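You operate a simulated robot arm through the tools that you are given. There is no shell and no other tool. Be economical: measure what you need, move in short steps, check, and stop when the job is done.

Carry out the task below with a simulated robot arm. There is one attempt and no reset: what you move stays moved.

## Task
Level the speaker plate with the blue foot wheel.
Fine: level lengthwise on the plate, wheel lock to FREE, turn till the bubble stands between the middle marks, lock again, level back. Leave the other wheel.

It is judged by the outcome, as a careful person would: the job done as asked, and still so three seconds after it is handed in. It fails if anything else is knocked over, pushed out of place, dropped, spilled or broken.

## Robot
A 5-joint arm with a two-finger parallel gripper, fixed in place. Base frame: the origin is at the foot of the arm, x ahead of it, y to its left, z up; the work surface is at about z = 0. Lengths are in m, angles in degrees, forces in N, time in s.
With the tool pointing down near the work surface it reaches from about 0.26 to 0.68 m from the base axis. Its first joint turns from -66.0 to 66.0 degrees. The tool tilts only in the upright plane through the base axis and itself; it spins freely about its own axis. Payload 2.9 kg.
The TCP is the grasp point between the finger pads, 0.03 m short of the fingertips. In the tool frame z runs along the fingers and y along their closing line. Largest opening 0.11 m; finger width 0.02, thickness 0.01; the body of the gripper, 0.048 by 0.112 m, starts 0.055 m behind the TCP.
Orientation is that of the tool frame in the base frame, as a unit quaternion [w, x, y, z]. With the fingers straight down and closing along the base's y, the tool's x points along the base's -x, its y along +y and its z along -z.

## Interface
- The arm moves only by the tool step_arm. Its argument "targets" is a list that holds one entry, the list of rows, each a list of 7 numbers: the finger opening in m, from 0 to 0.11, then the shift along the tool's x, y, z in units of 25 mm (1.0 is 25 mm), then the turn, a rotation vector about the tool's x, y, z in units of 4 degrees (1.0 is 4 degrees). In form: [[[claw, dx, dy, dz, rx, ry, rz], ...]]. A call has 1 to 8 rows; each row shifts and turns the commanded pose from where the row before left it, along the tool's axes as they then stand. A call with a number of a shift or a turn outside -1 to 1 is refused whole. A row lasts 0.2 s, in which the tool goes at most 0.05 m and 8.6 degrees; a call with a longer step from one row to the next is refused whole, and so is a gripper value outside its range. A pose out of reach is approached as far as the arm can. The call stops where the force on the tool passes 90 N (or 10 N more than at its start, if that is more) or the arm is blocked; 0.2 s more then pass. Each finger travels about 0.108 m/s and halts on what it meets, pressing with about 32 N; the grip force reading is that of the motor and also rises with nothing between the fingers. The clock runs only during rows and for 0.2 s after the last one: add rows that do not move to give the fingers time. It gives the time, the measured TCP pose, the force on the tool (base axes), the opening and the grip force at its end, in the units of the frame above (readings bear some noise).
- Cameras (640 x 400 px; columns grow to the right, rows downward): "scene" is fixed at [0.0376, -0.4526, 0.6059]; the picture's right is [0.77, -0.64, 0.00], its down [-0.35, -0.42, -0.84] and it looks along [0.53, 0.64, -0.55] (base axes); focal length 327 px, centre (320, 200). "wrist" rides on the gripper at [0.072, 0.017, -0.103] in the tool frame; the picture's right is [-0.23, 0.97, 0.00], its down [-0.76, -0.18, -0.62] and it looks along [-0.61, -0.14, 0.78] (tool axes); focal length 222 px, centre (320, 200). There is no depth. A picture from a camera that has moved, and an enlarged one, comes with that camera's place and axes in the base frame and with its lens.
- get_image(camera): a new picture of that camera. No time passes.
- enlarge(camera, box): a new picture of the part [left, top, right, bottom] of that camera's present view, enlarged. No time passes.
- job_done(): hands the job in; it is judged then, once.

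Go step by step. Nothing tells you positions but the pictures and the camera data: compare them with the known pose of the tool, close in by small moves and look again before you grip or let go. The budget is 120 turns and 76 pictures, counting those below and the enlarged ones. Unless the task says otherwise, let go and move clear before handing in, and close with one line.

The tools are called after "Request:" by a JSON object that holds its "op" and its "data". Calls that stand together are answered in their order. step_arm: Moves the arm, as the interface text tells. Its arguments: {"type":"object","properties":{"targets":{"type":"array","items":{"type":"array","items":{"type":"array","items":{"type":"number"}}}}},"required":["targets"]} The other tools are called the same way: get_image (camera) takes a picture; enlarge (camera, box) takes an enlarged picture of a part of a camera's view; job_done () hands the job in.

At the start:

```text
t: 0.0
tcp_pos: [0.382, 0.0604, 0.3277]
ee_rot: [0.0, 0.001, 1.0, 0.0]
force: [0.5, -0.3, 0.1]
gripper_width: 0.1097
grip_force: 0.1
```

scene: 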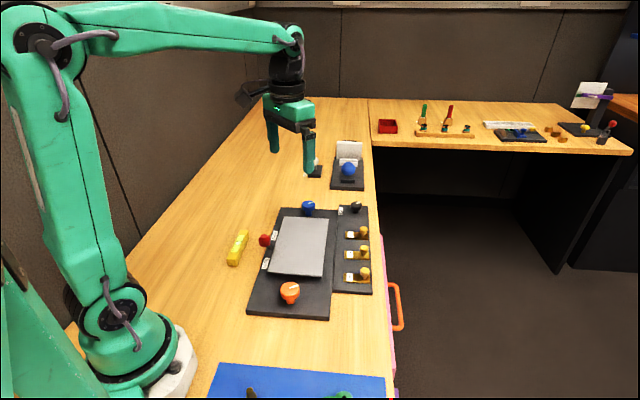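
wrist: 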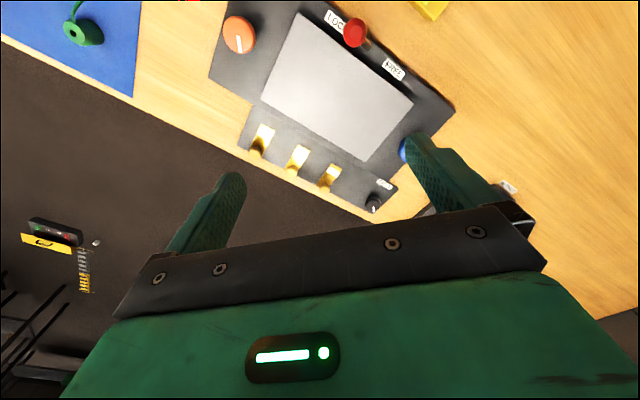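

I see a dark base with a grey plate, an orange and a blue wheel, a red lock knob with LOCK/FREE labels, and a yellow level on the bench. I'll look closer first.

Request:
{"op": "enlarge", "data": {"camera": "scene", "box": [220, 180, 400, 330]}}

Request:
{"op": "enlarge", "data": {"camera": "wrist", "box": [200, 0, 480, 220]}}

```text
2.67 times, centred on (310, 255) of scene
camera zoom: at [0.0376, -0.4526, 0.6059], right [0.77, -0.64, 0.0], down [-0.35, -0.42, -0.84], along [0.53, 0.64, -0.55], focal length 871 px, centre (347, 53)
```

zoom: 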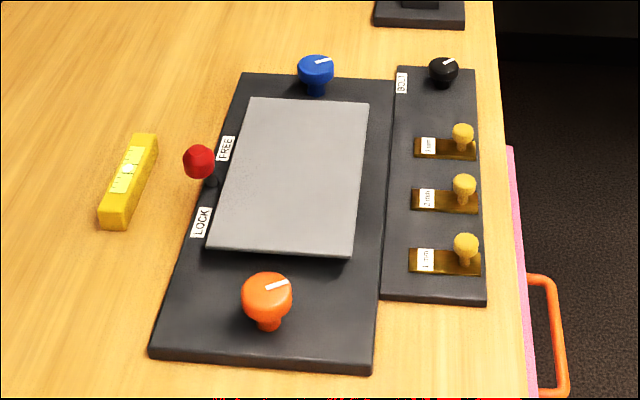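

```text
1.82 times, centred on (340, 110) of wrist
camera zoom: at [0.3104, 0.0744, 0.4304], right [0.23, 0.97, 0.0], down [0.76, -0.18, 0.62], along [0.61, -0.14, -0.78], focal length 404 px, centre (284, 364)
```

zoom: 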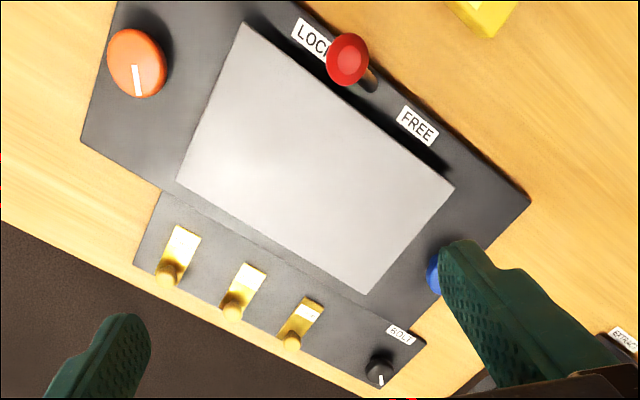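

The level lies at about (0.29, 0.20), aligned near 45°. The plate centre is about (0.41, 0.08) with the same alignment, the lock is near (0.34, 0.14) and the blue wheel near (0.535, 0.206). I'll go above the level.

Request:
{"op": "step_arm", "data": {"targets": [[[0.11, 0.6, 0.9, 0.4, 0, 0, 0], [0.11, 0.6, 0.9, 0.4, 0, 0, 0], [0.11, 0.6, 0.9, 0.4, 0, 0, 0], [0.11, 0.6, 0.9, 0.4, 0, 0, 0], [0.11, 0.6, 0.9, 0.4, 0, 0, 0], [0.11, 0.6, 0.9, 0.4, 0, 0, 0], [0.11, 0, 0, 0, 0, 0, -1], [0.11, 0, 0, 0, 0, 0, -1]]]}}

Request:
{"op": "step_arm", "data": {"targets": [[[0.11, 0, 0, 0, 0, 0, -1], [0.11, 0, 0, 0, 0, 0, -1], [0.11, 0, 0, 0, 0, 0, -1], [0.11, 0, 0, 0, 0, 0, -1], [0.11, 0, 0, 0, 0, 0, -1], [0.11, 0, 0, 0, 0, 0, -1], [0.11, 0, 0, 0, 0, 0, -1], [0.11, 0, 0, 0, 0, 0, -1]]]}}

Request:
{"op": "get_image", "data": {"camera": "wrist"}}

Request:
{"op": "get_image", "data": {"camera": "scene"}}

```text
t: 1.8
tcp_pos: [0.291, 0.1938, 0.267]
ee_rot: [0.0, -0.069, 0.998, 0.0]
force: [-0.4, -0.2, 0.4]
gripper_width: 0.1101
grip_force: 0.1
```

```text
t: 3.6
tcp_pos: [0.2909, 0.1931, 0.2654]
ee_rot: [0.001, -0.342, 0.94, 0.001]
force: [0.2, 0.0, 0.5]
gripper_width: 0.1099
grip_force: 0.0
```

```text
71 pictures are left
camera wrist: at [0.2265, 0.159, 0.3701], right [-0.45, 0.89, 0.0], down [0.7, 0.35, 0.62], along [0.56, 0.28, -0.78], focal length 222 px, centre (320, 200)
```

wrist: 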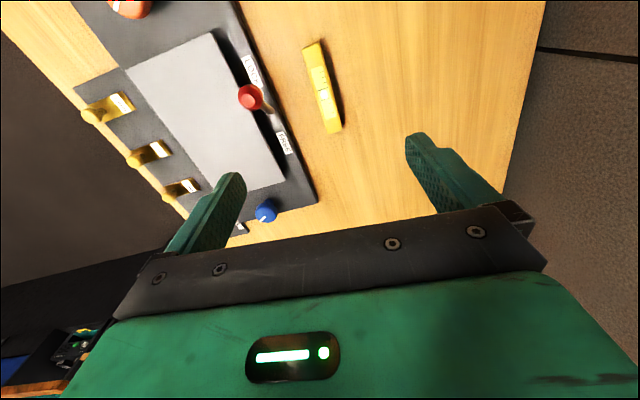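

```text
70 pictures are left
```

scene: 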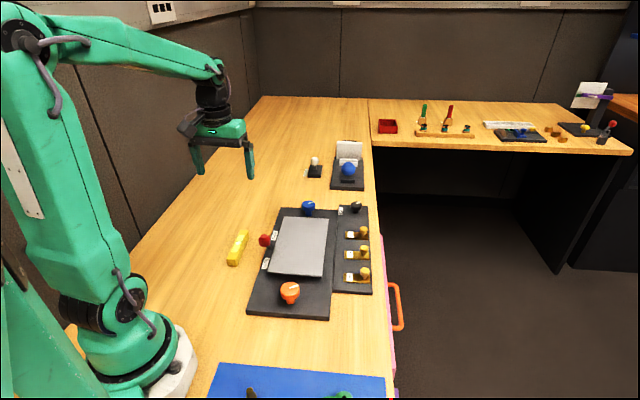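

The level shows clearly. I'll take close-ups to measure it and read the lock.

Request:
{"op": "enlarge", "data": {"camera": "wrist", "box": [220, 20, 380, 160]}}

Request:
{"op": "enlarge", "data": {"camera": "scene", "box": [220, 220, 300, 280]}}

```text
2.86 times, centred on (300, 90) of wrist
camera zoom: at [0.2265, 0.159, 0.3701], right [-0.45, 0.89, 0.0], down [0.7, 0.35, 0.62], along [0.56, 0.28, -0.78], focal length 635 px, centre (377, 514)
```

zoom: 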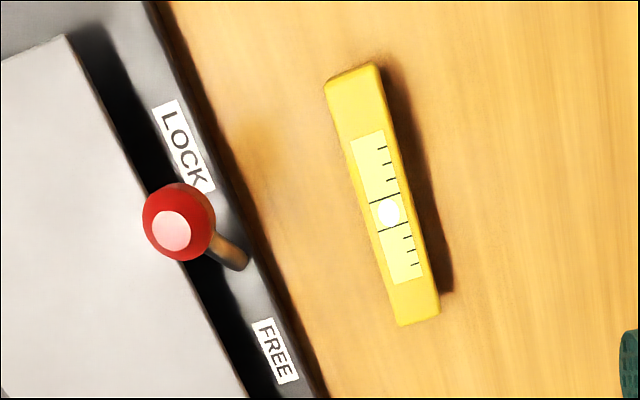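

```text
6.67 times, centred on (260, 250) of scene
camera zoom: at [0.0376, -0.4526, 0.6059], right [0.77, -0.64, 0.0], down [-0.35, -0.42, -0.84], along [0.53, 0.64, -0.55], focal length 2178 px, centre (720, -133)
```

zoom: 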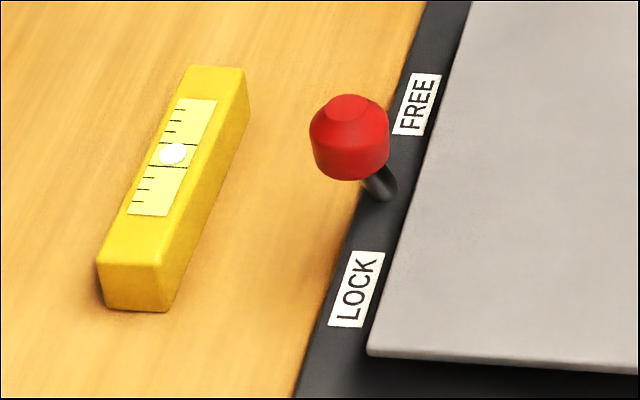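

The lever pivots midway between the labels and leans toward LOCK. The level's centre is about (0.295, 0.202) at 45°. I'll align to it and go down to a check height.

Request:
{"op": "step_arm", "data": {"targets": [[[0.06, 0, 0, 0, 0, 0, -1], [0.06, 0, 0, 0, 0, 0, -0.25], [0.06, -0.37, 0.14, 0.8, 0, 0, 0], [0.06, 0, 0, 1, 0, 0, 0], [0.06, 0, 0, 1, 0, 0, 0], [0.06, 0, 0, 1, 0, 0, 0], [0.06, 0, 0, 1, 0, 0, 0], [0.06, 0, 0, 1, 0, 0, 0]]]}}

Request:
{"op": "get_image", "data": {"camera": "wrist"}}

Request:
{"op": "enlarge", "data": {"camera": "scene", "box": [200, 190, 300, 280]}}

```text
t: 5.4
tcp_pos: [0.2948, 0.2032, 0.1205]
ee_rot: [0.0, -0.382, 0.924, 0.0]
force: [0.9, -0.8, 0.1]
gripper_width: 0.0599
grip_force: 0.0
```

```text
67 pictures are left
camera wrist: at [0.2334, 0.1633, 0.2247], right [-0.53, 0.85, 0.0], down [0.66, 0.41, 0.62], along [0.53, 0.33, -0.78], focal length 222 px, centre (320, 200)
```

wrist: 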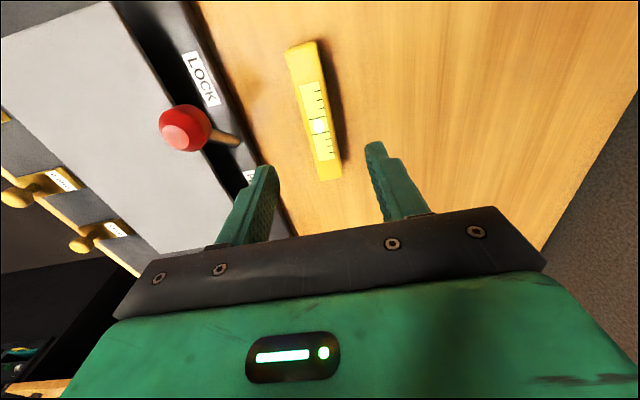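

```text
4.44 times, centred on (250, 235) of scene
camera zoom: at [0.0376, -0.4526, 0.6059], right [0.77, -0.64, 0.0], down [-0.35, -0.42, -0.84], along [0.53, 0.64, -0.55], focal length 1452 px, centre (631, 44)
```

zoom: 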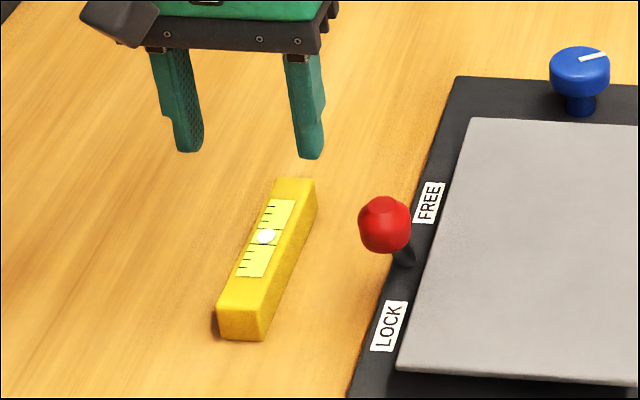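

Alignment is good to within 2–3 mm. I'll go down and grip.

Request:
{"op": "step_arm", "data": {"targets": [[[0.06, 0.0, -0.06, 0.9, 0, 0, 0], [0.06, 0, 0, 0.9, 0, 0, 0], [0.06, 0, 0, 0.9, 0, 0, 0], [0.06, 0, 0, 0.65, 0, 0, 0], [0.05, 0, 0, 0, 0, 0, 0], [0.02, 0, 0, 0, 0, 0, 0], [0.01, 0, 0, 0, 0, 0, 0], [0.01, 0, 0, 0, 0, 0, 0]]]}}

Request:
{"op": "enlarge", "data": {"camera": "scene", "box": [200, 190, 300, 280]}}

```text
t: 7.2
tcp_pos: [0.2961, 0.2013, 0.0392]
ee_rot: [0.0, -0.383, 0.924, 0.0]
force: [-0.6, 0.5, -0.6]
gripper_width: 0.0252
grip_force: 32.5
```

```text
4.44 times, centred on (250, 235) of scene
camera zoom: at [0.0376, -0.4526, 0.6059], right [0.77, -0.64, 0.0], down [-0.35, -0.42, -0.84], along [0.53, 0.64, -0.55], focal length 1452 px, centre (631, 44)
```

zoom: 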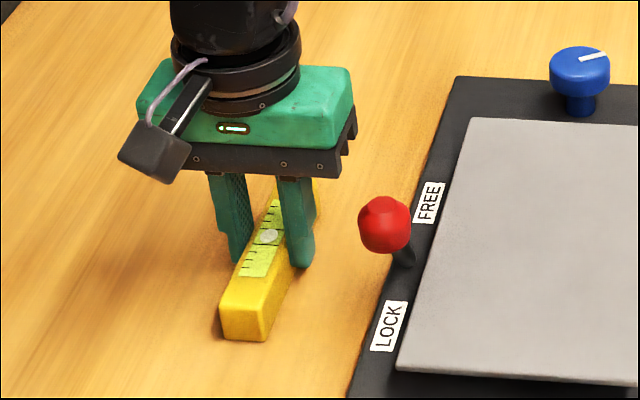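

The level is gripped (25 mm wide). Its rest pose is TCP (0.296, 0.201, 0.039), which I'll need for putting it back. Now lift and carry it over the plate.

Request:
{"op": "step_arm", "data": {"targets": [[[0.01, 0, 0, -0.9, 0, 0, 0], [0.01, 0, 0, -0.9, 0, 0, 0], [0.01, 0, 0, -0.9, 0, 0, 0], [0.01, 0, 0, -0.9, 0, 0, 0], [0.01, 0, 0, -0.9, 0, 0, 0], [0.01, 0, 0, -0.9, 0, 0, 0], [0.01, 0, 0, 0, 0, 0, 0]]]}}

Request:
{"op": "step_arm", "data": {"targets": [[[0.01, 0, -0.84, 0, 0, 0, 0], [0.01, 0, -0.84, 0, 0, 0, 0], [0.01, 0, -0.84, 0, 0, 0, 0], [0.01, 0, -0.84, 0, 0, 0, 0], [0.01, 0, -0.84, 0, 0, 0, 0], [0.01, 0, -0.84, 0, 0, 0, 0], [0.01, 0, -0.84, 0, 0, 0, 0], [0.01, 0.1, -0.84, 0, 0, 0, 0]]]}}

Request:
{"op": "get_image", "data": {"camera": "scene"}}

Request:
{"op": "get_image", "data": {"camera": "wrist"}}

```text
t: 8.8
tcp_pos: [0.2974, 0.2013, 0.1748]
ee_rot: [0.0, -0.383, 0.924, 0.001]
force: [0.6, -0.3, 0.1]
gripper_width: 0.0098
grip_force: 0.1
```

```text
t: 10.6
tcp_pos: [0.4137, 0.0818, 0.1713]
ee_rot: [0.001, -0.383, 0.924, -0.001]
force: [-0.2, -0.5, -0.3]
gripper_width: 0.0098
grip_force: 0.2
```

```text
64 pictures are left
```

scene: 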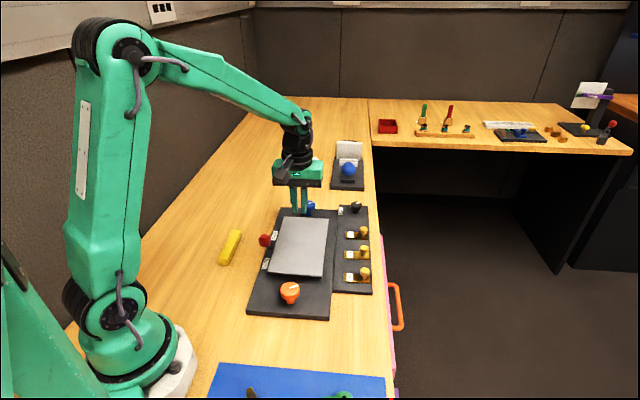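

```text
63 pictures are left
camera wrist: at [0.352, 0.0399, 0.2765], right [-0.53, 0.85, 0.0], down [0.67, 0.41, 0.62], along [0.53, 0.33, -0.78], focal length 222 px, centre (320, 200)
```

wrist: 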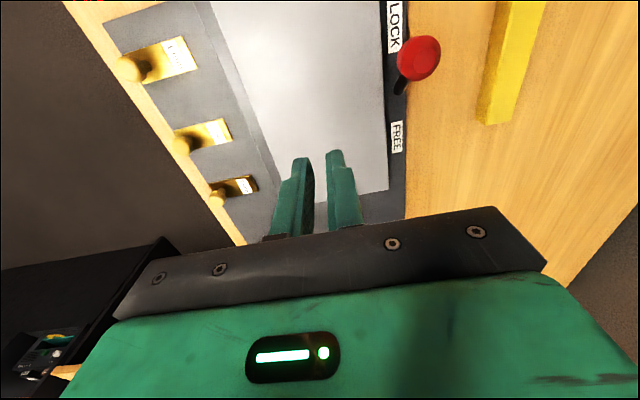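

The level slipped out during the lift and shifted a little. I'll look at how it lies now.

Request:
{"op": "enlarge", "data": {"camera": "scene", "box": [200, 210, 300, 280]}}

Request:
{"op": "step_arm", "data": {"targets": [[[0.06, 0, 0.84, 0, 0, 0, 0], [0.06, 0, 0.84, 0, 0, 0, 0], [0.06, 0, 0.84, 0, 0, 0, 0], [0.06, 0, 0.84, 0, 0, 0, 0], [0.06, 0, 0.84, 0, 0, 0, 0], [0.06, 0, 0.84, 0, 0, 0, 0], [0.06, 0, 0.84, 0, 0, 0, 0], [0.06, 0.0, 0.84, 0, 0, 0, 0]]]}}

Request:
{"op": "enlarge", "data": {"camera": "wrist", "box": [240, 20, 400, 220]}}

```text
5.71 times, centred on (250, 245) of scene
camera zoom: at [0.0376, -0.4526, 0.6059], right [0.77, -0.64, 0.0], down [-0.35, -0.42, -0.84], along [0.53, 0.64, -0.55], focal length 1867 px, centre (720, -57)
```

zoom: 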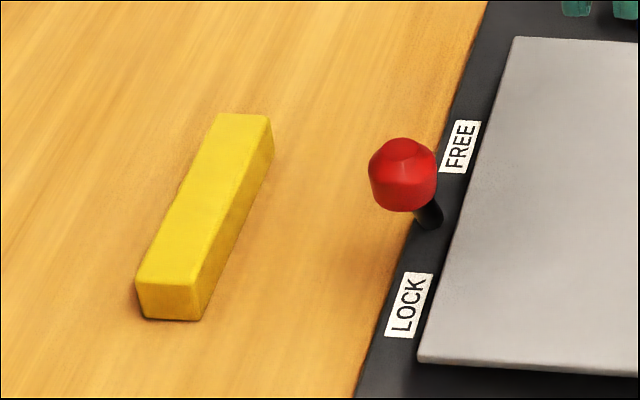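

```text
t: 12.4
tcp_pos: [0.2953, 0.1999, 0.1726]
ee_rot: [0.0, -0.382, 0.924, 0.0]
force: [0.4, 0.5, 0.4]
gripper_width: 0.06
grip_force: 0.1
```

```text
2.00 times, centred on (320, 120) of wrist
camera zoom: at [0.2331, 0.1595, 0.2765], right [-0.53, 0.85, 0.0], down [0.66, 0.41, 0.62], along [0.53, 0.33, -0.78], focal length 444 px, centre (320, 360)
```

zoom: 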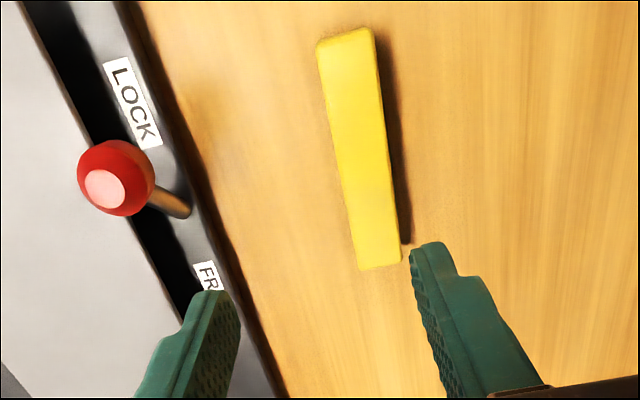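

The level rolled onto another face, so its label is now on the far side or underneath. I'll shift to the side to look at its hidden face.

Request:
{"op": "step_arm", "data": {"targets": [[[0.06, 0, 0.96, 0.2, 0, 0, 0], [0.06, 0, 0.96, 0.2, 0, 0, 0], [0.06, 0, 0.96, 0.2, 0, 0, 0], [0.06, 0, 0.96, 0.2, 0, 0, 0], [0.06, 0, 0.96, 0.2, 0, 0, 0]]]}}

Request:
{"op": "get_image", "data": {"camera": "wrist"}}

```text
t: 13.6
tcp_pos: [0.2085, 0.2864, 0.1487]
ee_rot: [0.0, -0.381, 0.924, 0.0]
force: [-0.5, 0.4, -0.1]
gripper_width: 0.0598
grip_force: 0.1
```

```text
60 pictures are left
camera wrist: at [0.1476, 0.2449, 0.2512], right [-0.53, 0.85, 0.0], down [0.66, 0.41, 0.62], along [0.53, 0.33, -0.78], focal length 222 px, centre (320, 200)
```

wrist: 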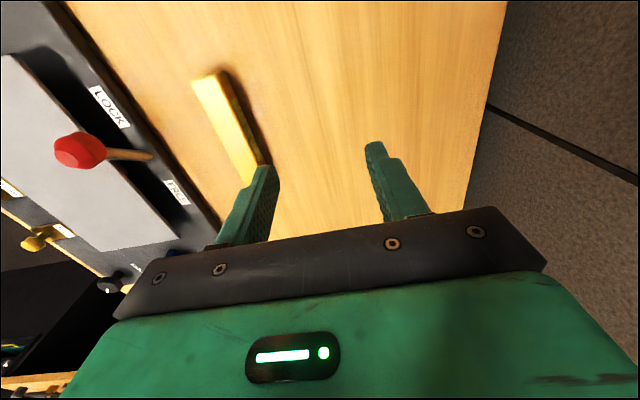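

Request:
{"op": "enlarge", "data": {"camera": "wrist", "box": [180, 60, 290, 190]}}

```text
3.08 times, centred on (235, 125) of wrist
camera zoom: at [0.1476, 0.2449, 0.2512], right [-0.53, 0.85, 0.0], down [0.66, 0.41, 0.62], along [0.53, 0.33, -0.78], focal length 684 px, centre (582, 431)
```

zoom: 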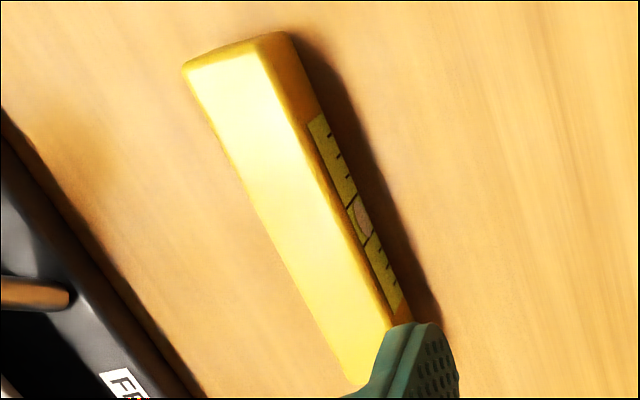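

The level's label now faces the (−x,+y) side, so it is lying on its side. I'll regrip deeper, lift slowly, and roll it back upright in open space by tilting the tool.

Request:
{"op": "step_arm", "data": {"targets": [[[0.06, 0.11, -1, 0, 0, 0, 0], [0.06, 0, -1, 0, 0, 0, 0], [0.06, 0, -1, 0, 0, 0, 0], [0.06, 0, -1, 0, 0, 0, 0], [0.06, 0, 0, 0.8, 0, 0, 0], [0.06, 0, 0, 0.8, 0, 0, 0], [0.06, 0, 0, 0.8, 0, 0, 0], [0.06, 0, 0, 0.8, 0, 0, 0]]]}}

Request:
{"op": "get_image", "data": {"camera": "wrist"}}

Request:
{"op": "enlarge", "data": {"camera": "scene", "box": [200, 190, 300, 280]}}

```text
t: 15.4
tcp_pos: [0.2789, 0.2122, 0.0685]
ee_rot: [0.0, -0.382, 0.924, 0.0]
force: [-0.2, -0.1, -0.5]
gripper_width: 0.0598
grip_force: 0.1
```

```text
58 pictures are left
camera wrist: at [0.2171, 0.1719, 0.171], right [-0.53, 0.85, 0.0], down [0.66, 0.41, 0.62], along [0.53, 0.33, -0.78], focal length 222 px, centre (320, 200)
```

wrist: 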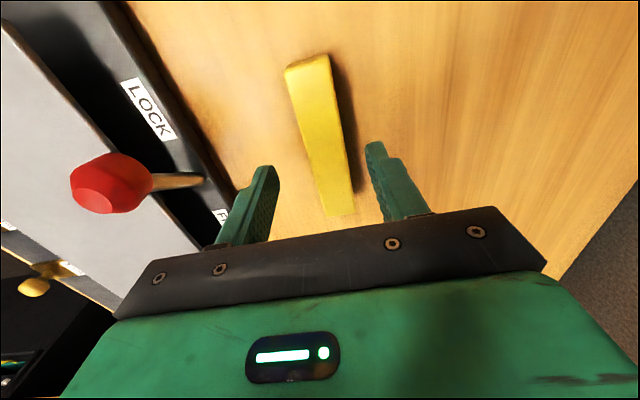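

```text
4.44 times, centred on (250, 235) of scene
camera zoom: at [0.0376, -0.4526, 0.6059], right [0.77, -0.64, 0.0], down [-0.35, -0.42, -0.84], along [0.53, 0.64, -0.55], focal length 1452 px, centre (631, 44)
```

zoom: 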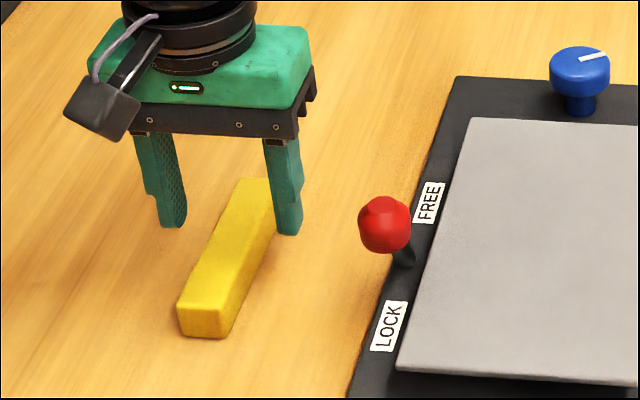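

The fingers straddle the level. I'll go deeper than before, close, and test with a small slow lift.

Request:
{"op": "step_arm", "data": {"targets": [[[0.06, 0, 0, 0.75, 0, 0, 0], [0.06, 0, 0, 0.7, 0, 0, 0], [0.04, 0, 0, 0, 0, 0, 0], [0.02, 0, 0, 0, 0, 0, 0], [0.01, 0, 0, 0, 0, 0, 0], [0.01, 0, 0, 0, 0, 0, 0]]]}}

Request:
{"op": "step_arm", "data": {"targets": [[[0.0, 0, 0, -0.1, 0, 0, 0], [0.0, 0, 0, -0.15, 0, 0, 0], [0.0, 0, 0, -0.2, 0, 0, 0], [0.0, 0, 0, -0.2, 0, 0, 0], [0.0, 0, 0, -0.2, 0, 0, 0]]]}}

Request:
{"op": "enlarge", "data": {"camera": "scene", "box": [200, 190, 300, 280]}}

```text
t: 16.8
tcp_pos: [0.2794, 0.2127, 0.0324]
ee_rot: [0.0, -0.382, 0.924, 0.0]
force: [0.0, -0.5, 0.6]
gripper_width: 0.0272
grip_force: 32.1
```

```text
t: 18.0
tcp_pos: [0.2792, 0.2121, 0.0534]
ee_rot: [0.0, -0.383, 0.924, 0.0]
force: [0.1, -1.0, 0.1]
gripper_width: 0.0271
grip_force: 32.1
```

```text
4.44 times, centred on (250, 235) of scene
camera zoom: at [0.0376, -0.4526, 0.6059], right [0.77, -0.64, 0.0], down [-0.35, -0.42, -0.84], along [0.53, 0.64, -0.55], focal length 1452 px, centre (631, 44)
```

zoom: 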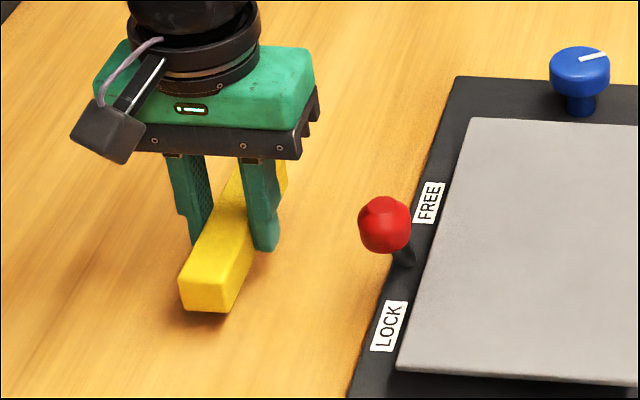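

The lift holds this time. I'll carry it to open space near (0.32, 0.38) and spin it so the label faces outward.

Request:
{"op": "step_arm", "data": {"targets": [[[0, 0, 0, -0.5, 0, 0, 0], [0, -0.74, 0.45, -0.5, 0, 0, 0], [0, -0.74, 0.45, -0.5, 0, 0, 0], [0, -0.74, 0.45, -0.5, 0, 0, 0], [0, -0.74, 0.45, -0.5, 0, 0, 0], [0, -0.74, 0.45, -0.5, 0, 0, 0], [0, -0.74, 0.45, -0.5, 0, 0, 0], [0, -0.74, 0.45, -0.5, 0, 0, 0]]]}}

Request:
{"op": "step_arm", "data": {"targets": [[[0, 0, 0, 0, 0, 0, 1], [0, 0, 0, 0, 0, 0, 1], [0, 0, 0, 0, 0, 0, 1], [0, 0, 0, 0, 0, 0, 1], [0, 0, 0, 0, 0, 0, 1], [0, 0, 0, 0, 0, 0, 1], [0, 0, 0, 0, 0, 0, 1], [0, 0, 0, 0, 0, 0, 1]]]}}

Request:
{"op": "step_arm", "data": {"targets": [[[0, 0, 0, 0, 0, 0, 1], [0, 0, 0, 0, 0, 0, 1], [0, 0, 0, 0, 0, 0, 1], [0, 0, 0, 0, 0, 0, 1], [0, 0, 0, 0, 0, 0, 1], [0, 0, 0, 0, 0, 0, 1], [0, 0, 0, 0, 0, 0, 1], [0, 0, 0, 0, 0, 0, 1]]]}}

Request:
{"op": "step_arm", "data": {"targets": [[[0, 0, 0, 0, 0, 0, 1], [0, 0, 0, 0, 0, 0, 1], [0, 0, 0, 0, 0, 0, 1], [0, 0, 0, 0, 0, 0, 1], [0, 0, 0, 0, 0, 0, 1]]]}}

Request:
{"op": "get_image", "data": {"camera": "scene"}}

```text
t: 19.8
tcp_pos: [0.3144, 0.3587, 0.1543]
ee_rot: [0.0, -0.382, 0.924, 0.0]
force: [-0.3, 0.1, -1.4]
gripper_width: 0.0272
grip_force: 31.9
```

```text
t: 21.6
tcp_pos: [0.3149, 0.3583, 0.1537]
ee_rot: [0.0, -0.113, 0.994, 0.0]
force: [0.2, 0.3, -1.1]
gripper_width: 0.0272
grip_force: 32.6
```

```text
t: 23.4
tcp_pos: [0.3155, 0.3597, 0.1529]
ee_rot: [-0.001, 0.166, 0.986, 0.0]
force: [0.5, -0.2, -1.3]
gripper_width: 0.0274
grip_force: 32.1
```

```text
t: 24.6
tcp_pos: [0.3137, 0.3591, 0.1533]
ee_rot: [0.0, 0.335, 0.942, -0.001]
force: [-0.4, -0.1, -1.5]
gripper_width: 0.0272
grip_force: 31.8
```

```text
55 pictures are left
```

scene: 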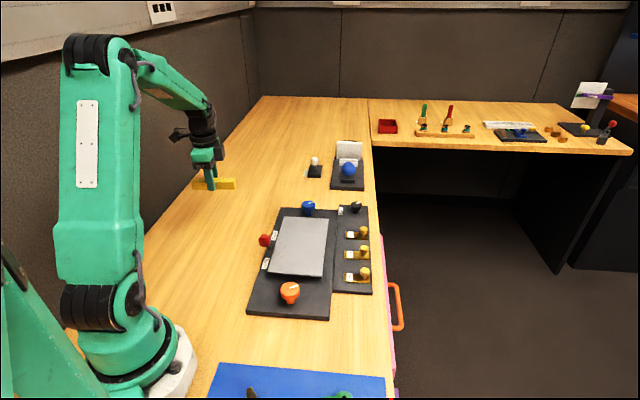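

The label side now faces outward. I'll start tilting about the bar's axis and check the direction.

Request:
{"op": "step_arm", "data": {"targets": [[[0, 0, 0, 0, 0, 0, 0.5], [0, 0, 0, 0, -1, 0, 0], [0, 0, 0, 0, -1, 0, 0], [0, 0, 0, 0, -1, 0, 0], [0, 0, 0, 0, -1, 0, 0], [0, 0, 0, 0, -1, 0, 0], [0, 0, 0, 0, -1, 0, 0], [0, 0, 0, 0, -1, 0, 0]]]}}

Request:
{"op": "step_arm", "data": {"targets": [[[0, 0, 0, 0, -1, 0, 0], [0, 0, 0, 0, -1, 0, 0], [0, 0, 0, 0, -1, 0, 0], [0, 0, 0, 0, -1, 0, 0], [0, 0, 0, 0, -1, 0, 0], [0, 0, 0, 0, -1, 0, 0], [0, 0, 0, 0, -1, 0, 0]]]}}

Request:
{"op": "get_image", "data": {"camera": "scene"}}

Request:
{"op": "enlarge", "data": {"camera": "scene", "box": [160, 120, 280, 220]}}

```text
t: 26.4
tcp_pos: [0.3161, 0.3592, 0.153]
ee_rot: [0.086, 0.341, 0.909, 0.225]
force: [0.4, 0.3, -0.4]
gripper_width: 0.0272
grip_force: 31.9
```

```text
t: 28.0
tcp_pos: [0.3144, 0.3586, 0.1529]
ee_rot: [0.166, 0.31, 0.827, 0.439]
force: [0.2, 0.0, -1.1]
gripper_width: 0.0269
grip_force: 31.9
```

```text
54 pictures are left
```

scene: 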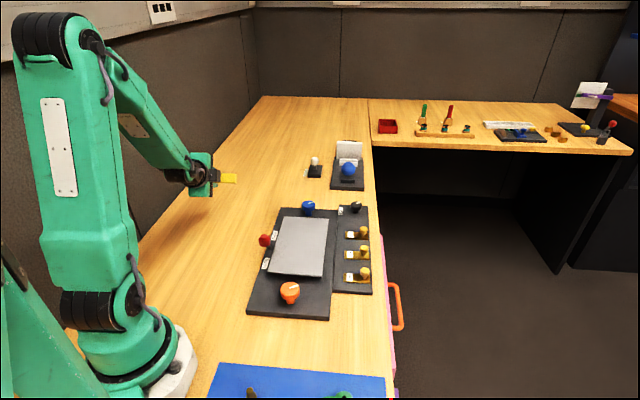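

```text
4.00 times, centred on (220, 170) of scene
camera zoom: at [0.0376, -0.4526, 0.6059], right [0.77, -0.64, 0.0], down [-0.35, -0.42, -0.84], along [0.53, 0.64, -0.55], focal length 1307 px, centre (720, 320)
```

zoom: 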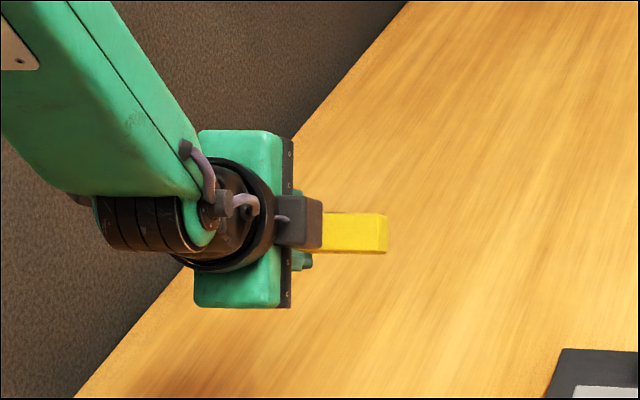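

The tilt is working (56°). I'll tilt a bit more, to about 64°, and lower it close to the table.

Request:
{"op": "step_arm", "data": {"targets": [[[0, 0, 0, 0, -1, 0, 0], [0, 0, 0, 0, -1, 0, 0], [0, 0, -0.677, 0.33, 0, 0, 0], [0, 0, -0.677, 0.33, 0, 0, 0], [0, 0, -0.677, 0.33, 0, 0, 0], [0, 0, -0.677, 0.33, 0, 0, 0], [0, 0, -0.677, 0.33, 0, 0, 0], [0, 0, -0.4, 0.2, 0, 0, 0]]]}}

Request:
{"op": "enlarge", "data": {"camera": "scene", "box": [140, 120, 260, 220]}}

Request:
{"op": "get_image", "data": {"camera": "wrist"}}

```text
t: 29.8
tcp_pos: [0.3151, 0.3598, 0.0486]
ee_rot: [0.188, 0.299, 0.794, 0.496]
force: [-0.3, -0.4, -0.8]
gripper_width: 0.027
grip_force: 32.3
```

```text
4.00 times, centred on (200, 170) of scene
camera zoom: at [0.0376, -0.4526, 0.6059], right [0.77, -0.64, 0.0], down [-0.35, -0.42, -0.84], along [0.53, 0.64, -0.55], focal length 1307 px, centre (800, 320)
```

zoom: 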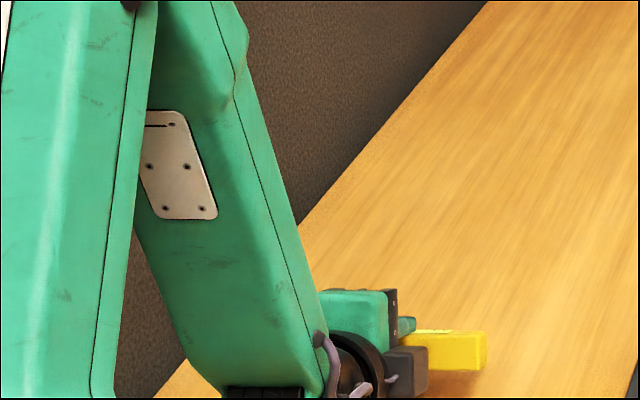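

```text
51 pictures are left
camera wrist: at [0.2055, 0.3413, 0.1086], right [0.45, 0.17, 0.88], down [0.15, -0.98, 0.11], along [0.88, 0.08, -0.47], focal length 222 px, centre (320, 200)
```

wrist: 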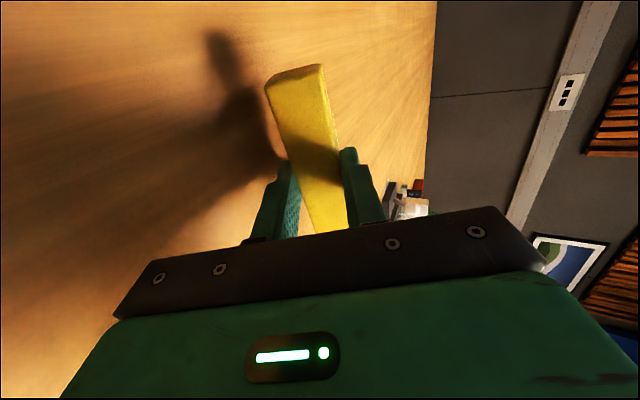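

The label is coming to the top. I'll lower the last few millimetres while watching the force.

Request:
{"op": "step_arm", "data": {"targets": [[[0, 0, -0.15, 0.07, 0, 0, 0], [0, 0, -0.15, 0.07, 0, 0, 0], [0, 0, 0, 0, 0, 0, 0]]]}}

Request:
{"op": "step_arm", "data": {"targets": [[[0, 0, -0.07, 0.035, 0, 0, 0], [0, 0, -0.07, 0.035, 0, 0, 0]]]}}

```text
t: 30.6
tcp_pos: [0.3145, 0.3599, 0.0408]
ee_rot: [0.187, 0.298, 0.794, 0.496]
force: [-0.5, -0.3, -1.0]
gripper_width: 0.0269
grip_force: 32.2
```

```text
t: 31.2
tcp_pos: [0.3147, 0.359, 0.0354]
ee_rot: [0.187, 0.297, 0.794, 0.496]
force: [-0.2, -0.3, -0.7]
gripper_width: 0.0268
grip_force: 31.9
```

Request:
{"op": "step_arm", "data": {"targets": [[[0, 0, -0.07, 0.035, 0, 0, 0], [0, 0, 0, 0, 0, 0, 0]]]}}

Request:
{"op": "step_arm", "data": {"targets": [[[0, 0, -0.07, 0.035, 0, 0, 0], [0, 0, 0, 0, 0, 0, 0]]]}}

Request:
{"op": "get_image", "data": {"camera": "wrist"}}

```text
t: 31.8
tcp_pos: [0.3151, 0.3589, 0.0334]
ee_rot: [0.188, 0.298, 0.793, 0.497]
force: [-6.3, -7.1, 11.2]
gripper_width: 0.027
grip_force: 32.3
```

```text
t: 32.4
tcp_pos: [0.3144, 0.3588, 0.034]
ee_rot: [0.188, 0.297, 0.792, 0.499]
force: [-25.0, -30.5, 49.4]
gripper_width: 0.0269
grip_force: 31.9
```

```text
50 pictures are left
camera wrist: at [0.2054, 0.3412, 0.0941], right [0.45, 0.17, 0.88], down [0.15, -0.98, 0.11], along [0.88, 0.08, -0.46], focal length 222 px, centre (320, 200)
```

wrist: 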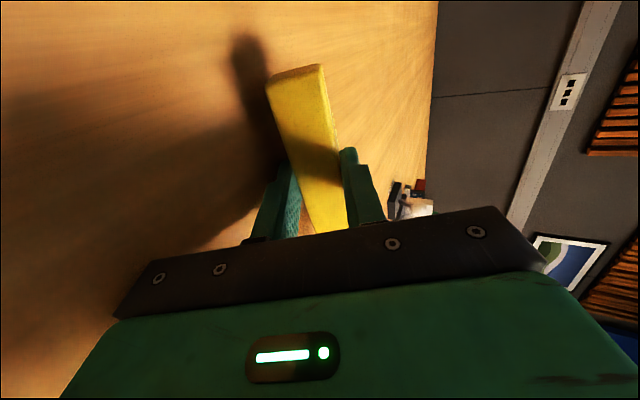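

The fingertip touches the table at TCP z ≈ 0.034. I'll back off slightly, open while holding the lower finger still, then draw that finger out from under the bar.

Request:
{"op": "step_arm", "data": {"targets": [[[0, 0, 0.14, -0.07, 0, 0, 0], [0.037, 0, 0.2, 0, 0, 0, 0], [0.047, 0, 0.2, 0, 0, 0, 0], [0.057, 0, 0.2, 0, 0, 0, 0], [0.067, 0, 0.2, 0, 0, 0, 0], [0.067, 0, 0, 0, 0, 0, 0]]]}}

Request:
{"op": "get_image", "data": {"camera": "wrist"}}

```text
t: 33.8
tcp_pos: [0.3195, 0.3644, 0.0529]
ee_rot: [0.187, 0.298, 0.795, 0.494]
force: [-0.4, 0.5, -0.1]
gripper_width: 0.0668
grip_force: 0.1
```

```text
49 pictures are left
camera wrist: at [0.2111, 0.3475, 0.1134], right [0.45, 0.17, 0.87], down [0.15, -0.98, 0.12], along [0.88, 0.08, -0.47], focal length 222 px, centre (320, 200)
```

wrist: 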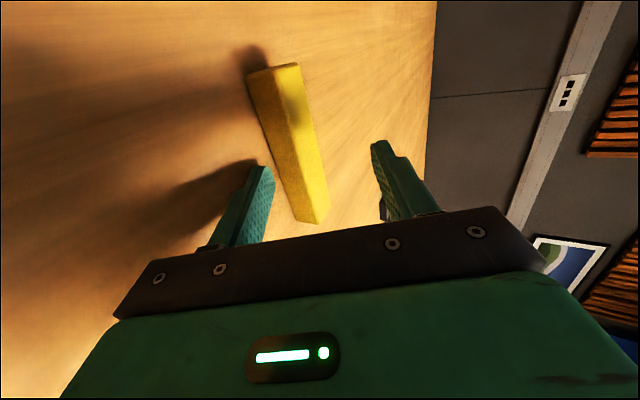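

The bar seems to have slid down off the finger already. I'll check in the scene view.

Request:
{"op": "enlarge", "data": {"camera": "scene", "box": [180, 160, 280, 230]}}

```text
5.71 times, centred on (230, 195) of scene
camera zoom: at [0.0376, -0.4526, 0.6059], right [0.77, -0.64, 0.0], down [-0.35, -0.42, -0.84], along [0.53, 0.64, -0.55], focal length 1867 px, centre (834, 229)
```

zoom: 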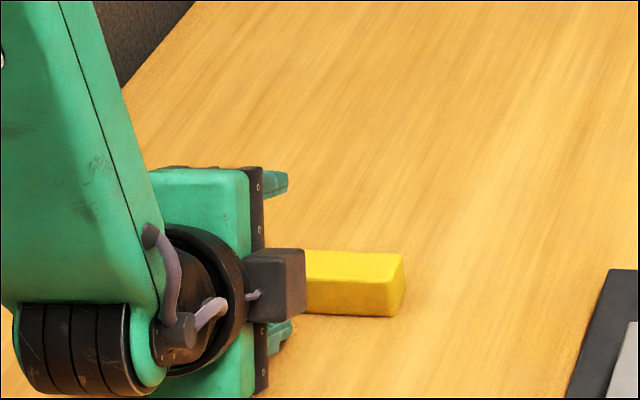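

I'll withdraw from it and look from above.

Request:
{"op": "step_arm", "data": {"targets": [[[0.067, 0, -0.2, -0.8, 0, 0, 0], [0.067, 0, -0.1, -0.9, 0, 0, 0], [0.067, 0, 0.5, -0.8, 0, 0, 0], [0.067, 0, 0.9, -0.6, 1, 0, 0], [0.067, 0, 0.9, -0.6, 1, 0, 0], [0.067, 0, 0.9, -0.6, 1, 0, 0], [0.067, 0, 0.5, -0.5, 1, 0, 0], [0.067, 0, 0, 0, 1, 0, 0]]]}}

Request:
{"op": "enlarge", "data": {"camera": "scene", "box": [180, 160, 280, 230]}}

```text
t: 35.6
tcp_pos: [0.2794, 0.3185, 0.1848]
ee_rot: [0.132, 0.325, 0.868, 0.35]
force: [0.4, -0.4, 0.1]
gripper_width: 0.067
grip_force: 0.1
```

```text
5.71 times, centred on (230, 195) of scene
camera zoom: at [0.0376, -0.4526, 0.6059], right [0.77, -0.64, 0.0], down [-0.35, -0.42, -0.84], along [0.53, 0.64, -0.55], focal length 1867 px, centre (834, 229)
```

zoom: 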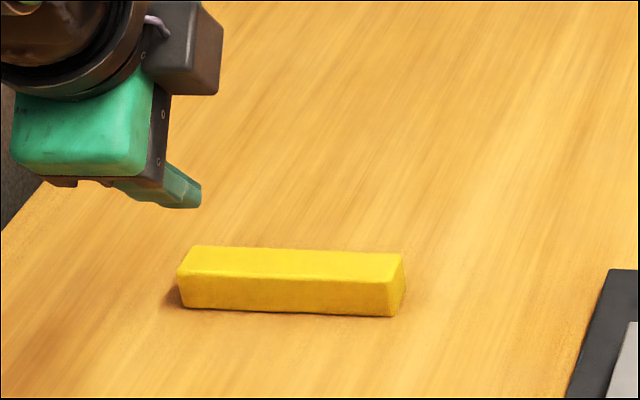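

The label isn't on top: the bar slid off the finger and rolled back, so it faces outward again. I'll straighten the tool, regrip, and this time open only a small gap so the bar settles between the fingers before I withdraw.

Request:
{"op": "step_arm", "data": {"targets": [[[0.067, 0, 0, 0, 1, 0, 0], [0.067, 0, 0, 0, 1, 0, 0], [0.067, 0, 0, 0, 1, 0, 0], [0.067, 0, 0, 0, 1, 0, 0], [0.067, 0, 0, 0, 1, 0, 0], [0.067, 0, 0, 0, 1, 0, 0], [0.067, 0, 0, 0, 1, 0, 0], [0.067, 0, 0, 0, 1, 0, 0]]]}}

Request:
{"op": "step_arm", "data": {"targets": [[[0.06, 0, 0, 0, 1, 0, 0], [0.06, 0, 0, 0, 1, 0, 0], [0.06, 0, 0, 0, 1, 0, 0]]]}}

Request:
{"op": "get_image", "data": {"camera": "wrist"}}

```text
t: 37.4
tcp_pos: [0.2799, 0.3193, 0.1828]
ee_rot: [0.036, 0.348, 0.932, 0.098]
force: [0.1, 0.6, 0.8]
gripper_width: 0.0668
grip_force: 0.0
```

```text
t: 38.2
tcp_pos: [0.2807, 0.3194, 0.1835]
ee_rot: [-0.001, 0.35, 0.937, -0.001]
force: [0.2, -0.5, -0.4]
gripper_width: 0.0599
grip_force: 0.1
```

```text
46 pictures are left
camera wrist: at [0.2383, 0.3785, 0.2872], right [0.81, 0.59, 0.0], down [0.46, -0.63, 0.62], along [0.36, -0.51, -0.78], focal length 222 px, centre (320, 200)
```

wrist: 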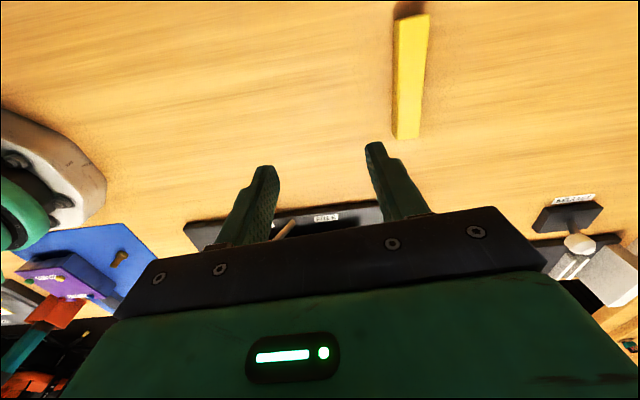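

The bar is at about (0.346, 0.390). I'll move over it, go down and grip a bit shallower.

Request:
{"op": "step_arm", "data": {"targets": [[[0.06, 0, 0, 0, 0, 0, 0.6], [0.06, 0, 0.96, 0, 0, 0, 0], [0.06, 0.05, 0.96, 0, 0, 0, 0], [0.06, 0, 0.96, 0.6, 0, 0, 0], [0.06, 0, 0.96, 0.6, 0, 0, 0], [0.06, 0, 0, 1, 0, 0, 0], [0.06, 0, 0, 1, 0, 0, 0], [0.06, 0, 0, 1, 0, 0, 0]]]}}

Request:
{"op": "get_image", "data": {"camera": "wrist"}}

```text
t: 40.0
tcp_pos: [0.3456, 0.3906, 0.0779]
ee_rot: [0.0, 0.37, 0.929, 0.0]
force: [0.1, -0.2, -0.2]
gripper_width: 0.06
grip_force: 0.2
```

```text
45 pictures are left
camera wrist: at [0.3064, 0.4508, 0.1815], right [0.83, 0.55, 0.0], down [0.43, -0.65, 0.62], along [0.34, -0.52, -0.78], focal length 222 px, centre (320, 200)
```

wrist: 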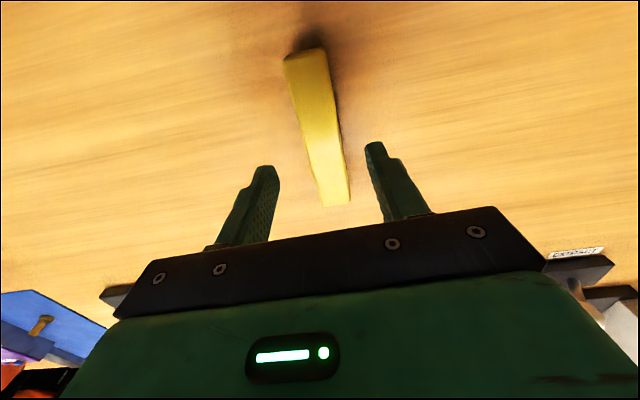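

Request:
{"op": "step_arm", "data": {"targets": [[[0.06, 0, 0, 0.84, 0, 0, 0], [0.06, 0, 0, 0.82, 0, 0, 0], [0.04, 0, 0, 0, 0, 0, 0], [0.02, 0, 0, 0, 0, 0, 0], [0.01, 0, 0, 0, 0, 0, 0], [0.0, 0, 0, 0, 0, 0, 0]]]}}

Request:
{"op": "step_arm", "data": {"targets": [[[0.0, 0, 0, -0.1, 0, 0, 0], [0.0, 0, 0, -0.15, 0, 0, 0], [0.0, 0, 0, -0.2, 0, 0, 0], [0.0, 0, 0, -0.3, 0, 0, 0], [0.0, 0, 0, -0.4, 0, 0, 0], [0.0, 0, 0, -0.5, 0, 0, 0], [0.0, 0, 0, -0.5, 0, 0, 0]]]}}

Request:
{"op": "enlarge", "data": {"camera": "scene", "box": [180, 140, 280, 230]}}

```text
t: 41.4
tcp_pos: [0.3452, 0.3891, 0.0362]
ee_rot: [0.0, 0.37, 0.929, 0.001]
force: [0.3, 0.0, -0.3]
gripper_width: 0.0274
grip_force: 32.6
```

```text
t: 43.0
tcp_pos: [0.3458, 0.3909, 0.0899]
ee_rot: [0.0, 0.37, 0.929, 0.0]
force: [0.6, 0.1, -1.3]
gripper_width: 0.0272
grip_force: 31.9
```

```text
4.44 times, centred on (230, 185) of scene
camera zoom: at [0.0376, -0.4526, 0.6059], right [0.77, -0.64, 0.0], down [-0.35, -0.42, -0.84], along [0.53, 0.64, -0.55], focal length 1452 px, centre (720, 267)
```

zoom: 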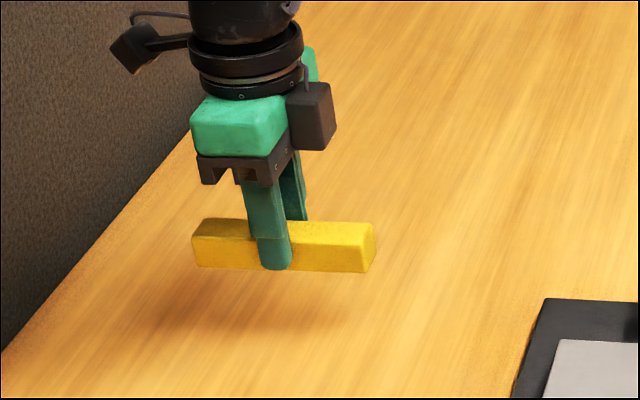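

Held. Now tilt to 58° again.

Request:
{"op": "step_arm", "data": {"targets": [[[0, 0, 0, 0, 0, 0, -0.5], [0, 0, 0, 0, -1, 0, 0], [0, 0, 0, 0, -1, 0, 0], [0, 0, 0, 0, -1, 0, 0], [0, 0, 0, 0, -1, 0, 0], [0, 0, 0, 0, -1, 0, 0], [0, 0, 0, 0, -1, 0, 0], [0, 0, 0, 0, -1, 0, 0]]]}}

Request:
{"op": "step_arm", "data": {"targets": [[[0, 0, 0, 0, -1, 0, 0], [0, 0, 0, 0, -1, 0, 0], [0, 0, 0, 0, -1, 0, 0], [0, 0, 0, 0, -1, 0, 0], [0, 0, 0, 0, -1, 0, 0], [0, 0, 0, 0, -1, 0, 0], [0, 0, 0, 0, -1, 0, 0], [0, 0, 0, 0, -0.5, 0, 0]]]}}

Request:
{"op": "enlarge", "data": {"camera": "scene", "box": [180, 140, 280, 230]}}

```text
t: 44.8
tcp_pos: [0.3452, 0.3901, 0.0906]
ee_rot: [0.086, 0.343, 0.907, 0.227]
force: [0.0, 0.1, -1.6]
gripper_width: 0.027
grip_force: 32.1
```

```text
t: 46.6
tcp_pos: [0.3448, 0.3893, 0.0913]
ee_rot: [0.172, 0.309, 0.818, 0.454]
force: [-0.5, 1.3, -0.5]
gripper_width: 0.0271
grip_force: 32.2
```

```text
4.44 times, centred on (230, 185) of scene
camera zoom: at [0.0376, -0.4526, 0.6059], right [0.77, -0.64, 0.0], down [-0.35, -0.42, -0.84], along [0.53, 0.64, -0.55], focal length 1452 px, centre (720, 267)
```

zoom: 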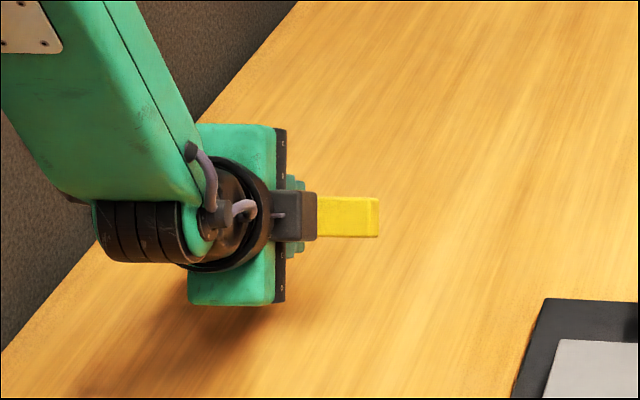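

Request:
{"op": "step_arm", "data": {"targets": [[[0, 0, -0.454, 0.28, 0, 0, 0], [0, 0, -0.454, 0.28, 0, 0, 0], [0, 0, -0.454, 0.28, 0, 0, 0], [0, 0, -0.42, 0.26, 0, 0, 0], [0, 0, 0, 0, 0, 0, 0]]]}}

Request:
{"op": "step_arm", "data": {"targets": [[[0.029, 0, 0.04, 0, 0, 0, 0], [0.031, 0, 0.04, 0, 0, 0, 0], [0.033, 0, 0.04, 0, 0, 0, 0], [0.033, 0, 0, 0, 0, 0, 0]]]}}

Request:
{"op": "enlarge", "data": {"camera": "wrist", "box": [200, 40, 440, 240]}}

Request:
{"op": "enlarge", "data": {"camera": "scene", "box": [180, 140, 280, 230]}}

```text
t: 47.8
tcp_pos: [0.3465, 0.3897, 0.0388]
ee_rot: [0.173, 0.31, 0.818, 0.453]
force: [-0.9, 0.4, -0.6]
gripper_width: 0.0273
grip_force: 31.6
```

```text
t: 48.8
tcp_pos: [0.3469, 0.391, 0.0418]
ee_rot: [0.173, 0.309, 0.818, 0.453]
force: [-0.6, 0.7, -0.4]
gripper_width: 0.0333
grip_force: 0.1
```

```text
2.00 times, centred on (320, 140) of wrist
camera zoom: at [0.2414, 0.3787, 0.111], right [0.51, 0.24, 0.83], down [0.16, -0.97, 0.18], along [0.84, 0.04, -0.53], focal length 444 px, centre (320, 320)
```

zoom: 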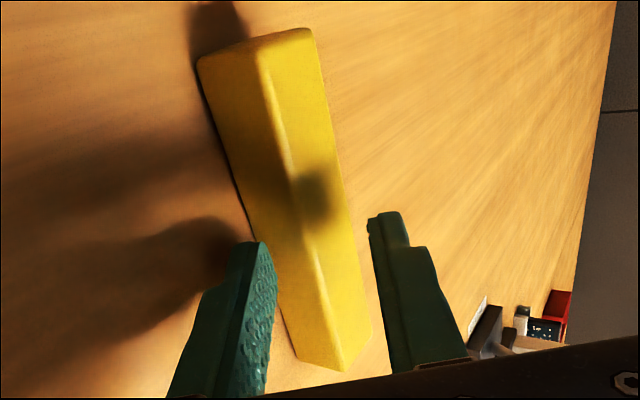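

```text
4.44 times, centred on (230, 185) of scene
camera zoom: at [0.0376, -0.4526, 0.6059], right [0.77, -0.64, 0.0], down [-0.35, -0.42, -0.84], along [0.53, 0.64, -0.55], focal length 1452 px, centre (720, 267)
```

zoom: 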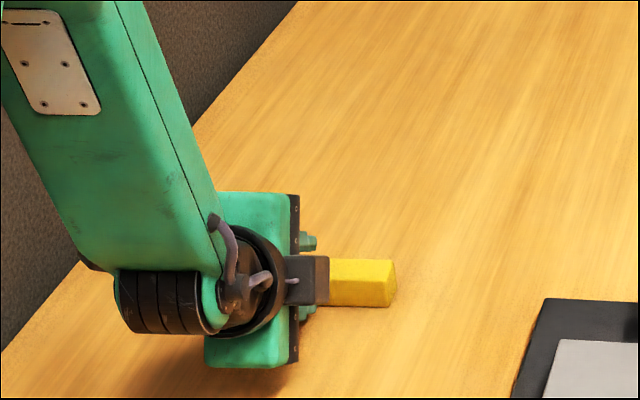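

The bar slid out and rolled back again because its friction is low. I'll use a surer method: lay it radially, grip its end with the tool tilted, hang it, spin it 90°, and lay it down. First withdraw and straighten.

Request:
{"op": "step_arm", "data": {"targets": [[[0.04, 0, 0, -0.6, 0, 0, 0], [0.06, 0, 0, -0.9, 0, 0, 0], [0.067, 0, 0.5, -0.9, 0, 0, 0], [0.067, 0, 0.9, -0.6, 1, 0, 0], [0.067, 0, 0.9, -0.3, 1, 0, 0], [0.067, 0, 0.9, -0.3, 1, 0, 0], [0.067, 0, 0.8, -0.3, 1, 0, 0], [0.067, 0, 0.8, 0, 1, 0, 0]]]}}

Request:
{"op": "step_arm", "data": {"targets": [[[0.067, 0, 0, 0, 1, 0, 0], [0.067, 0, 0, 0, 1, 0, 0], [0.067, 0, 0, 0, 1, 0, 0], [0.067, 0, 0, 0, 1, 0, 0], [0.067, 0, 0, 0, 1, 0, 0], [0.067, 0, 0, 0, 1, 0, 0], [0.067, 0, 0, 0, 1, 0, 0], [0.067, 0, 0, 0, 1, 0, 0]]]}}

Request:
{"op": "step_arm", "data": {"targets": [[[0.067, 0, 0, 0, 1, 0, 0], [0.067, 0, 0.8, 0, 0.5, 0, 0], [0.067, 0, 1, 0, 0, 0, 0], [0.067, 0, 1, 0, 0, 0, 0], [0.067, 0, 1, 0, 0, 0, 0], [0.067, 0, 0.8, 0, 0, 0, 0]]]}}

Request:
{"op": "get_image", "data": {"camera": "wrist"}}

```text
t: 50.6
tcp_pos: [0.3424, 0.3867, 0.1894]
ee_rot: [0.116, 0.335, 0.885, 0.303]
force: [-1.0, -0.7, 0.6]
gripper_width: 0.067
grip_force: 0.0
```

```text
t: 52.4
tcp_pos: [0.343, 0.3862, 0.1884]
ee_rot: [0.019, 0.353, 0.934, 0.049]
force: [0.4, 0.7, -0.3]
gripper_width: 0.0671
grip_force: 0.0
```

```text
t: 53.8
tcp_pos: [0.4193, 0.4725, 0.19]
ee_rot: [0.0, 0.353, 0.936, 0.001]
force: [-0.3, 0.1, 0.3]
gripper_width: 0.0671
grip_force: 0.1
```

```text
40 pictures are left
camera wrist: at [0.3778, 0.5314, 0.2931], right [0.81, 0.58, 0.0], down [0.45, -0.64, 0.62], along [0.36, -0.51, -0.78], focal length 222 px, centre (320, 200)
```

wrist: 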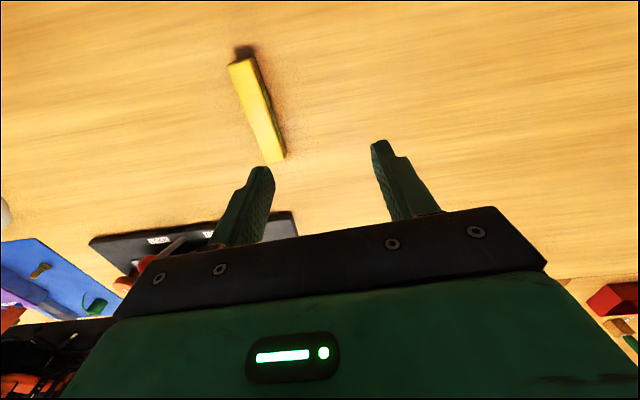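

Request:
{"op": "enlarge", "data": {"camera": "wrist", "box": [210, 40, 310, 180]}}

```text
2.86 times, centred on (260, 110) of wrist
camera zoom: at [0.3778, 0.5314, 0.2931], right [0.81, 0.58, 0.0], down [0.45, -0.64, 0.62], along [0.36, -0.51, -0.78], focal length 635 px, centre (491, 457)
```

zoom: 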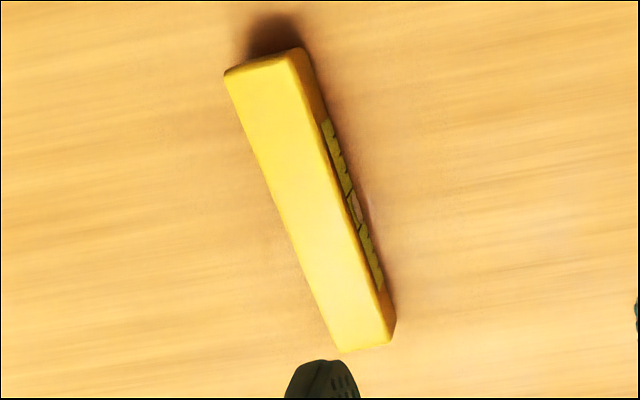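

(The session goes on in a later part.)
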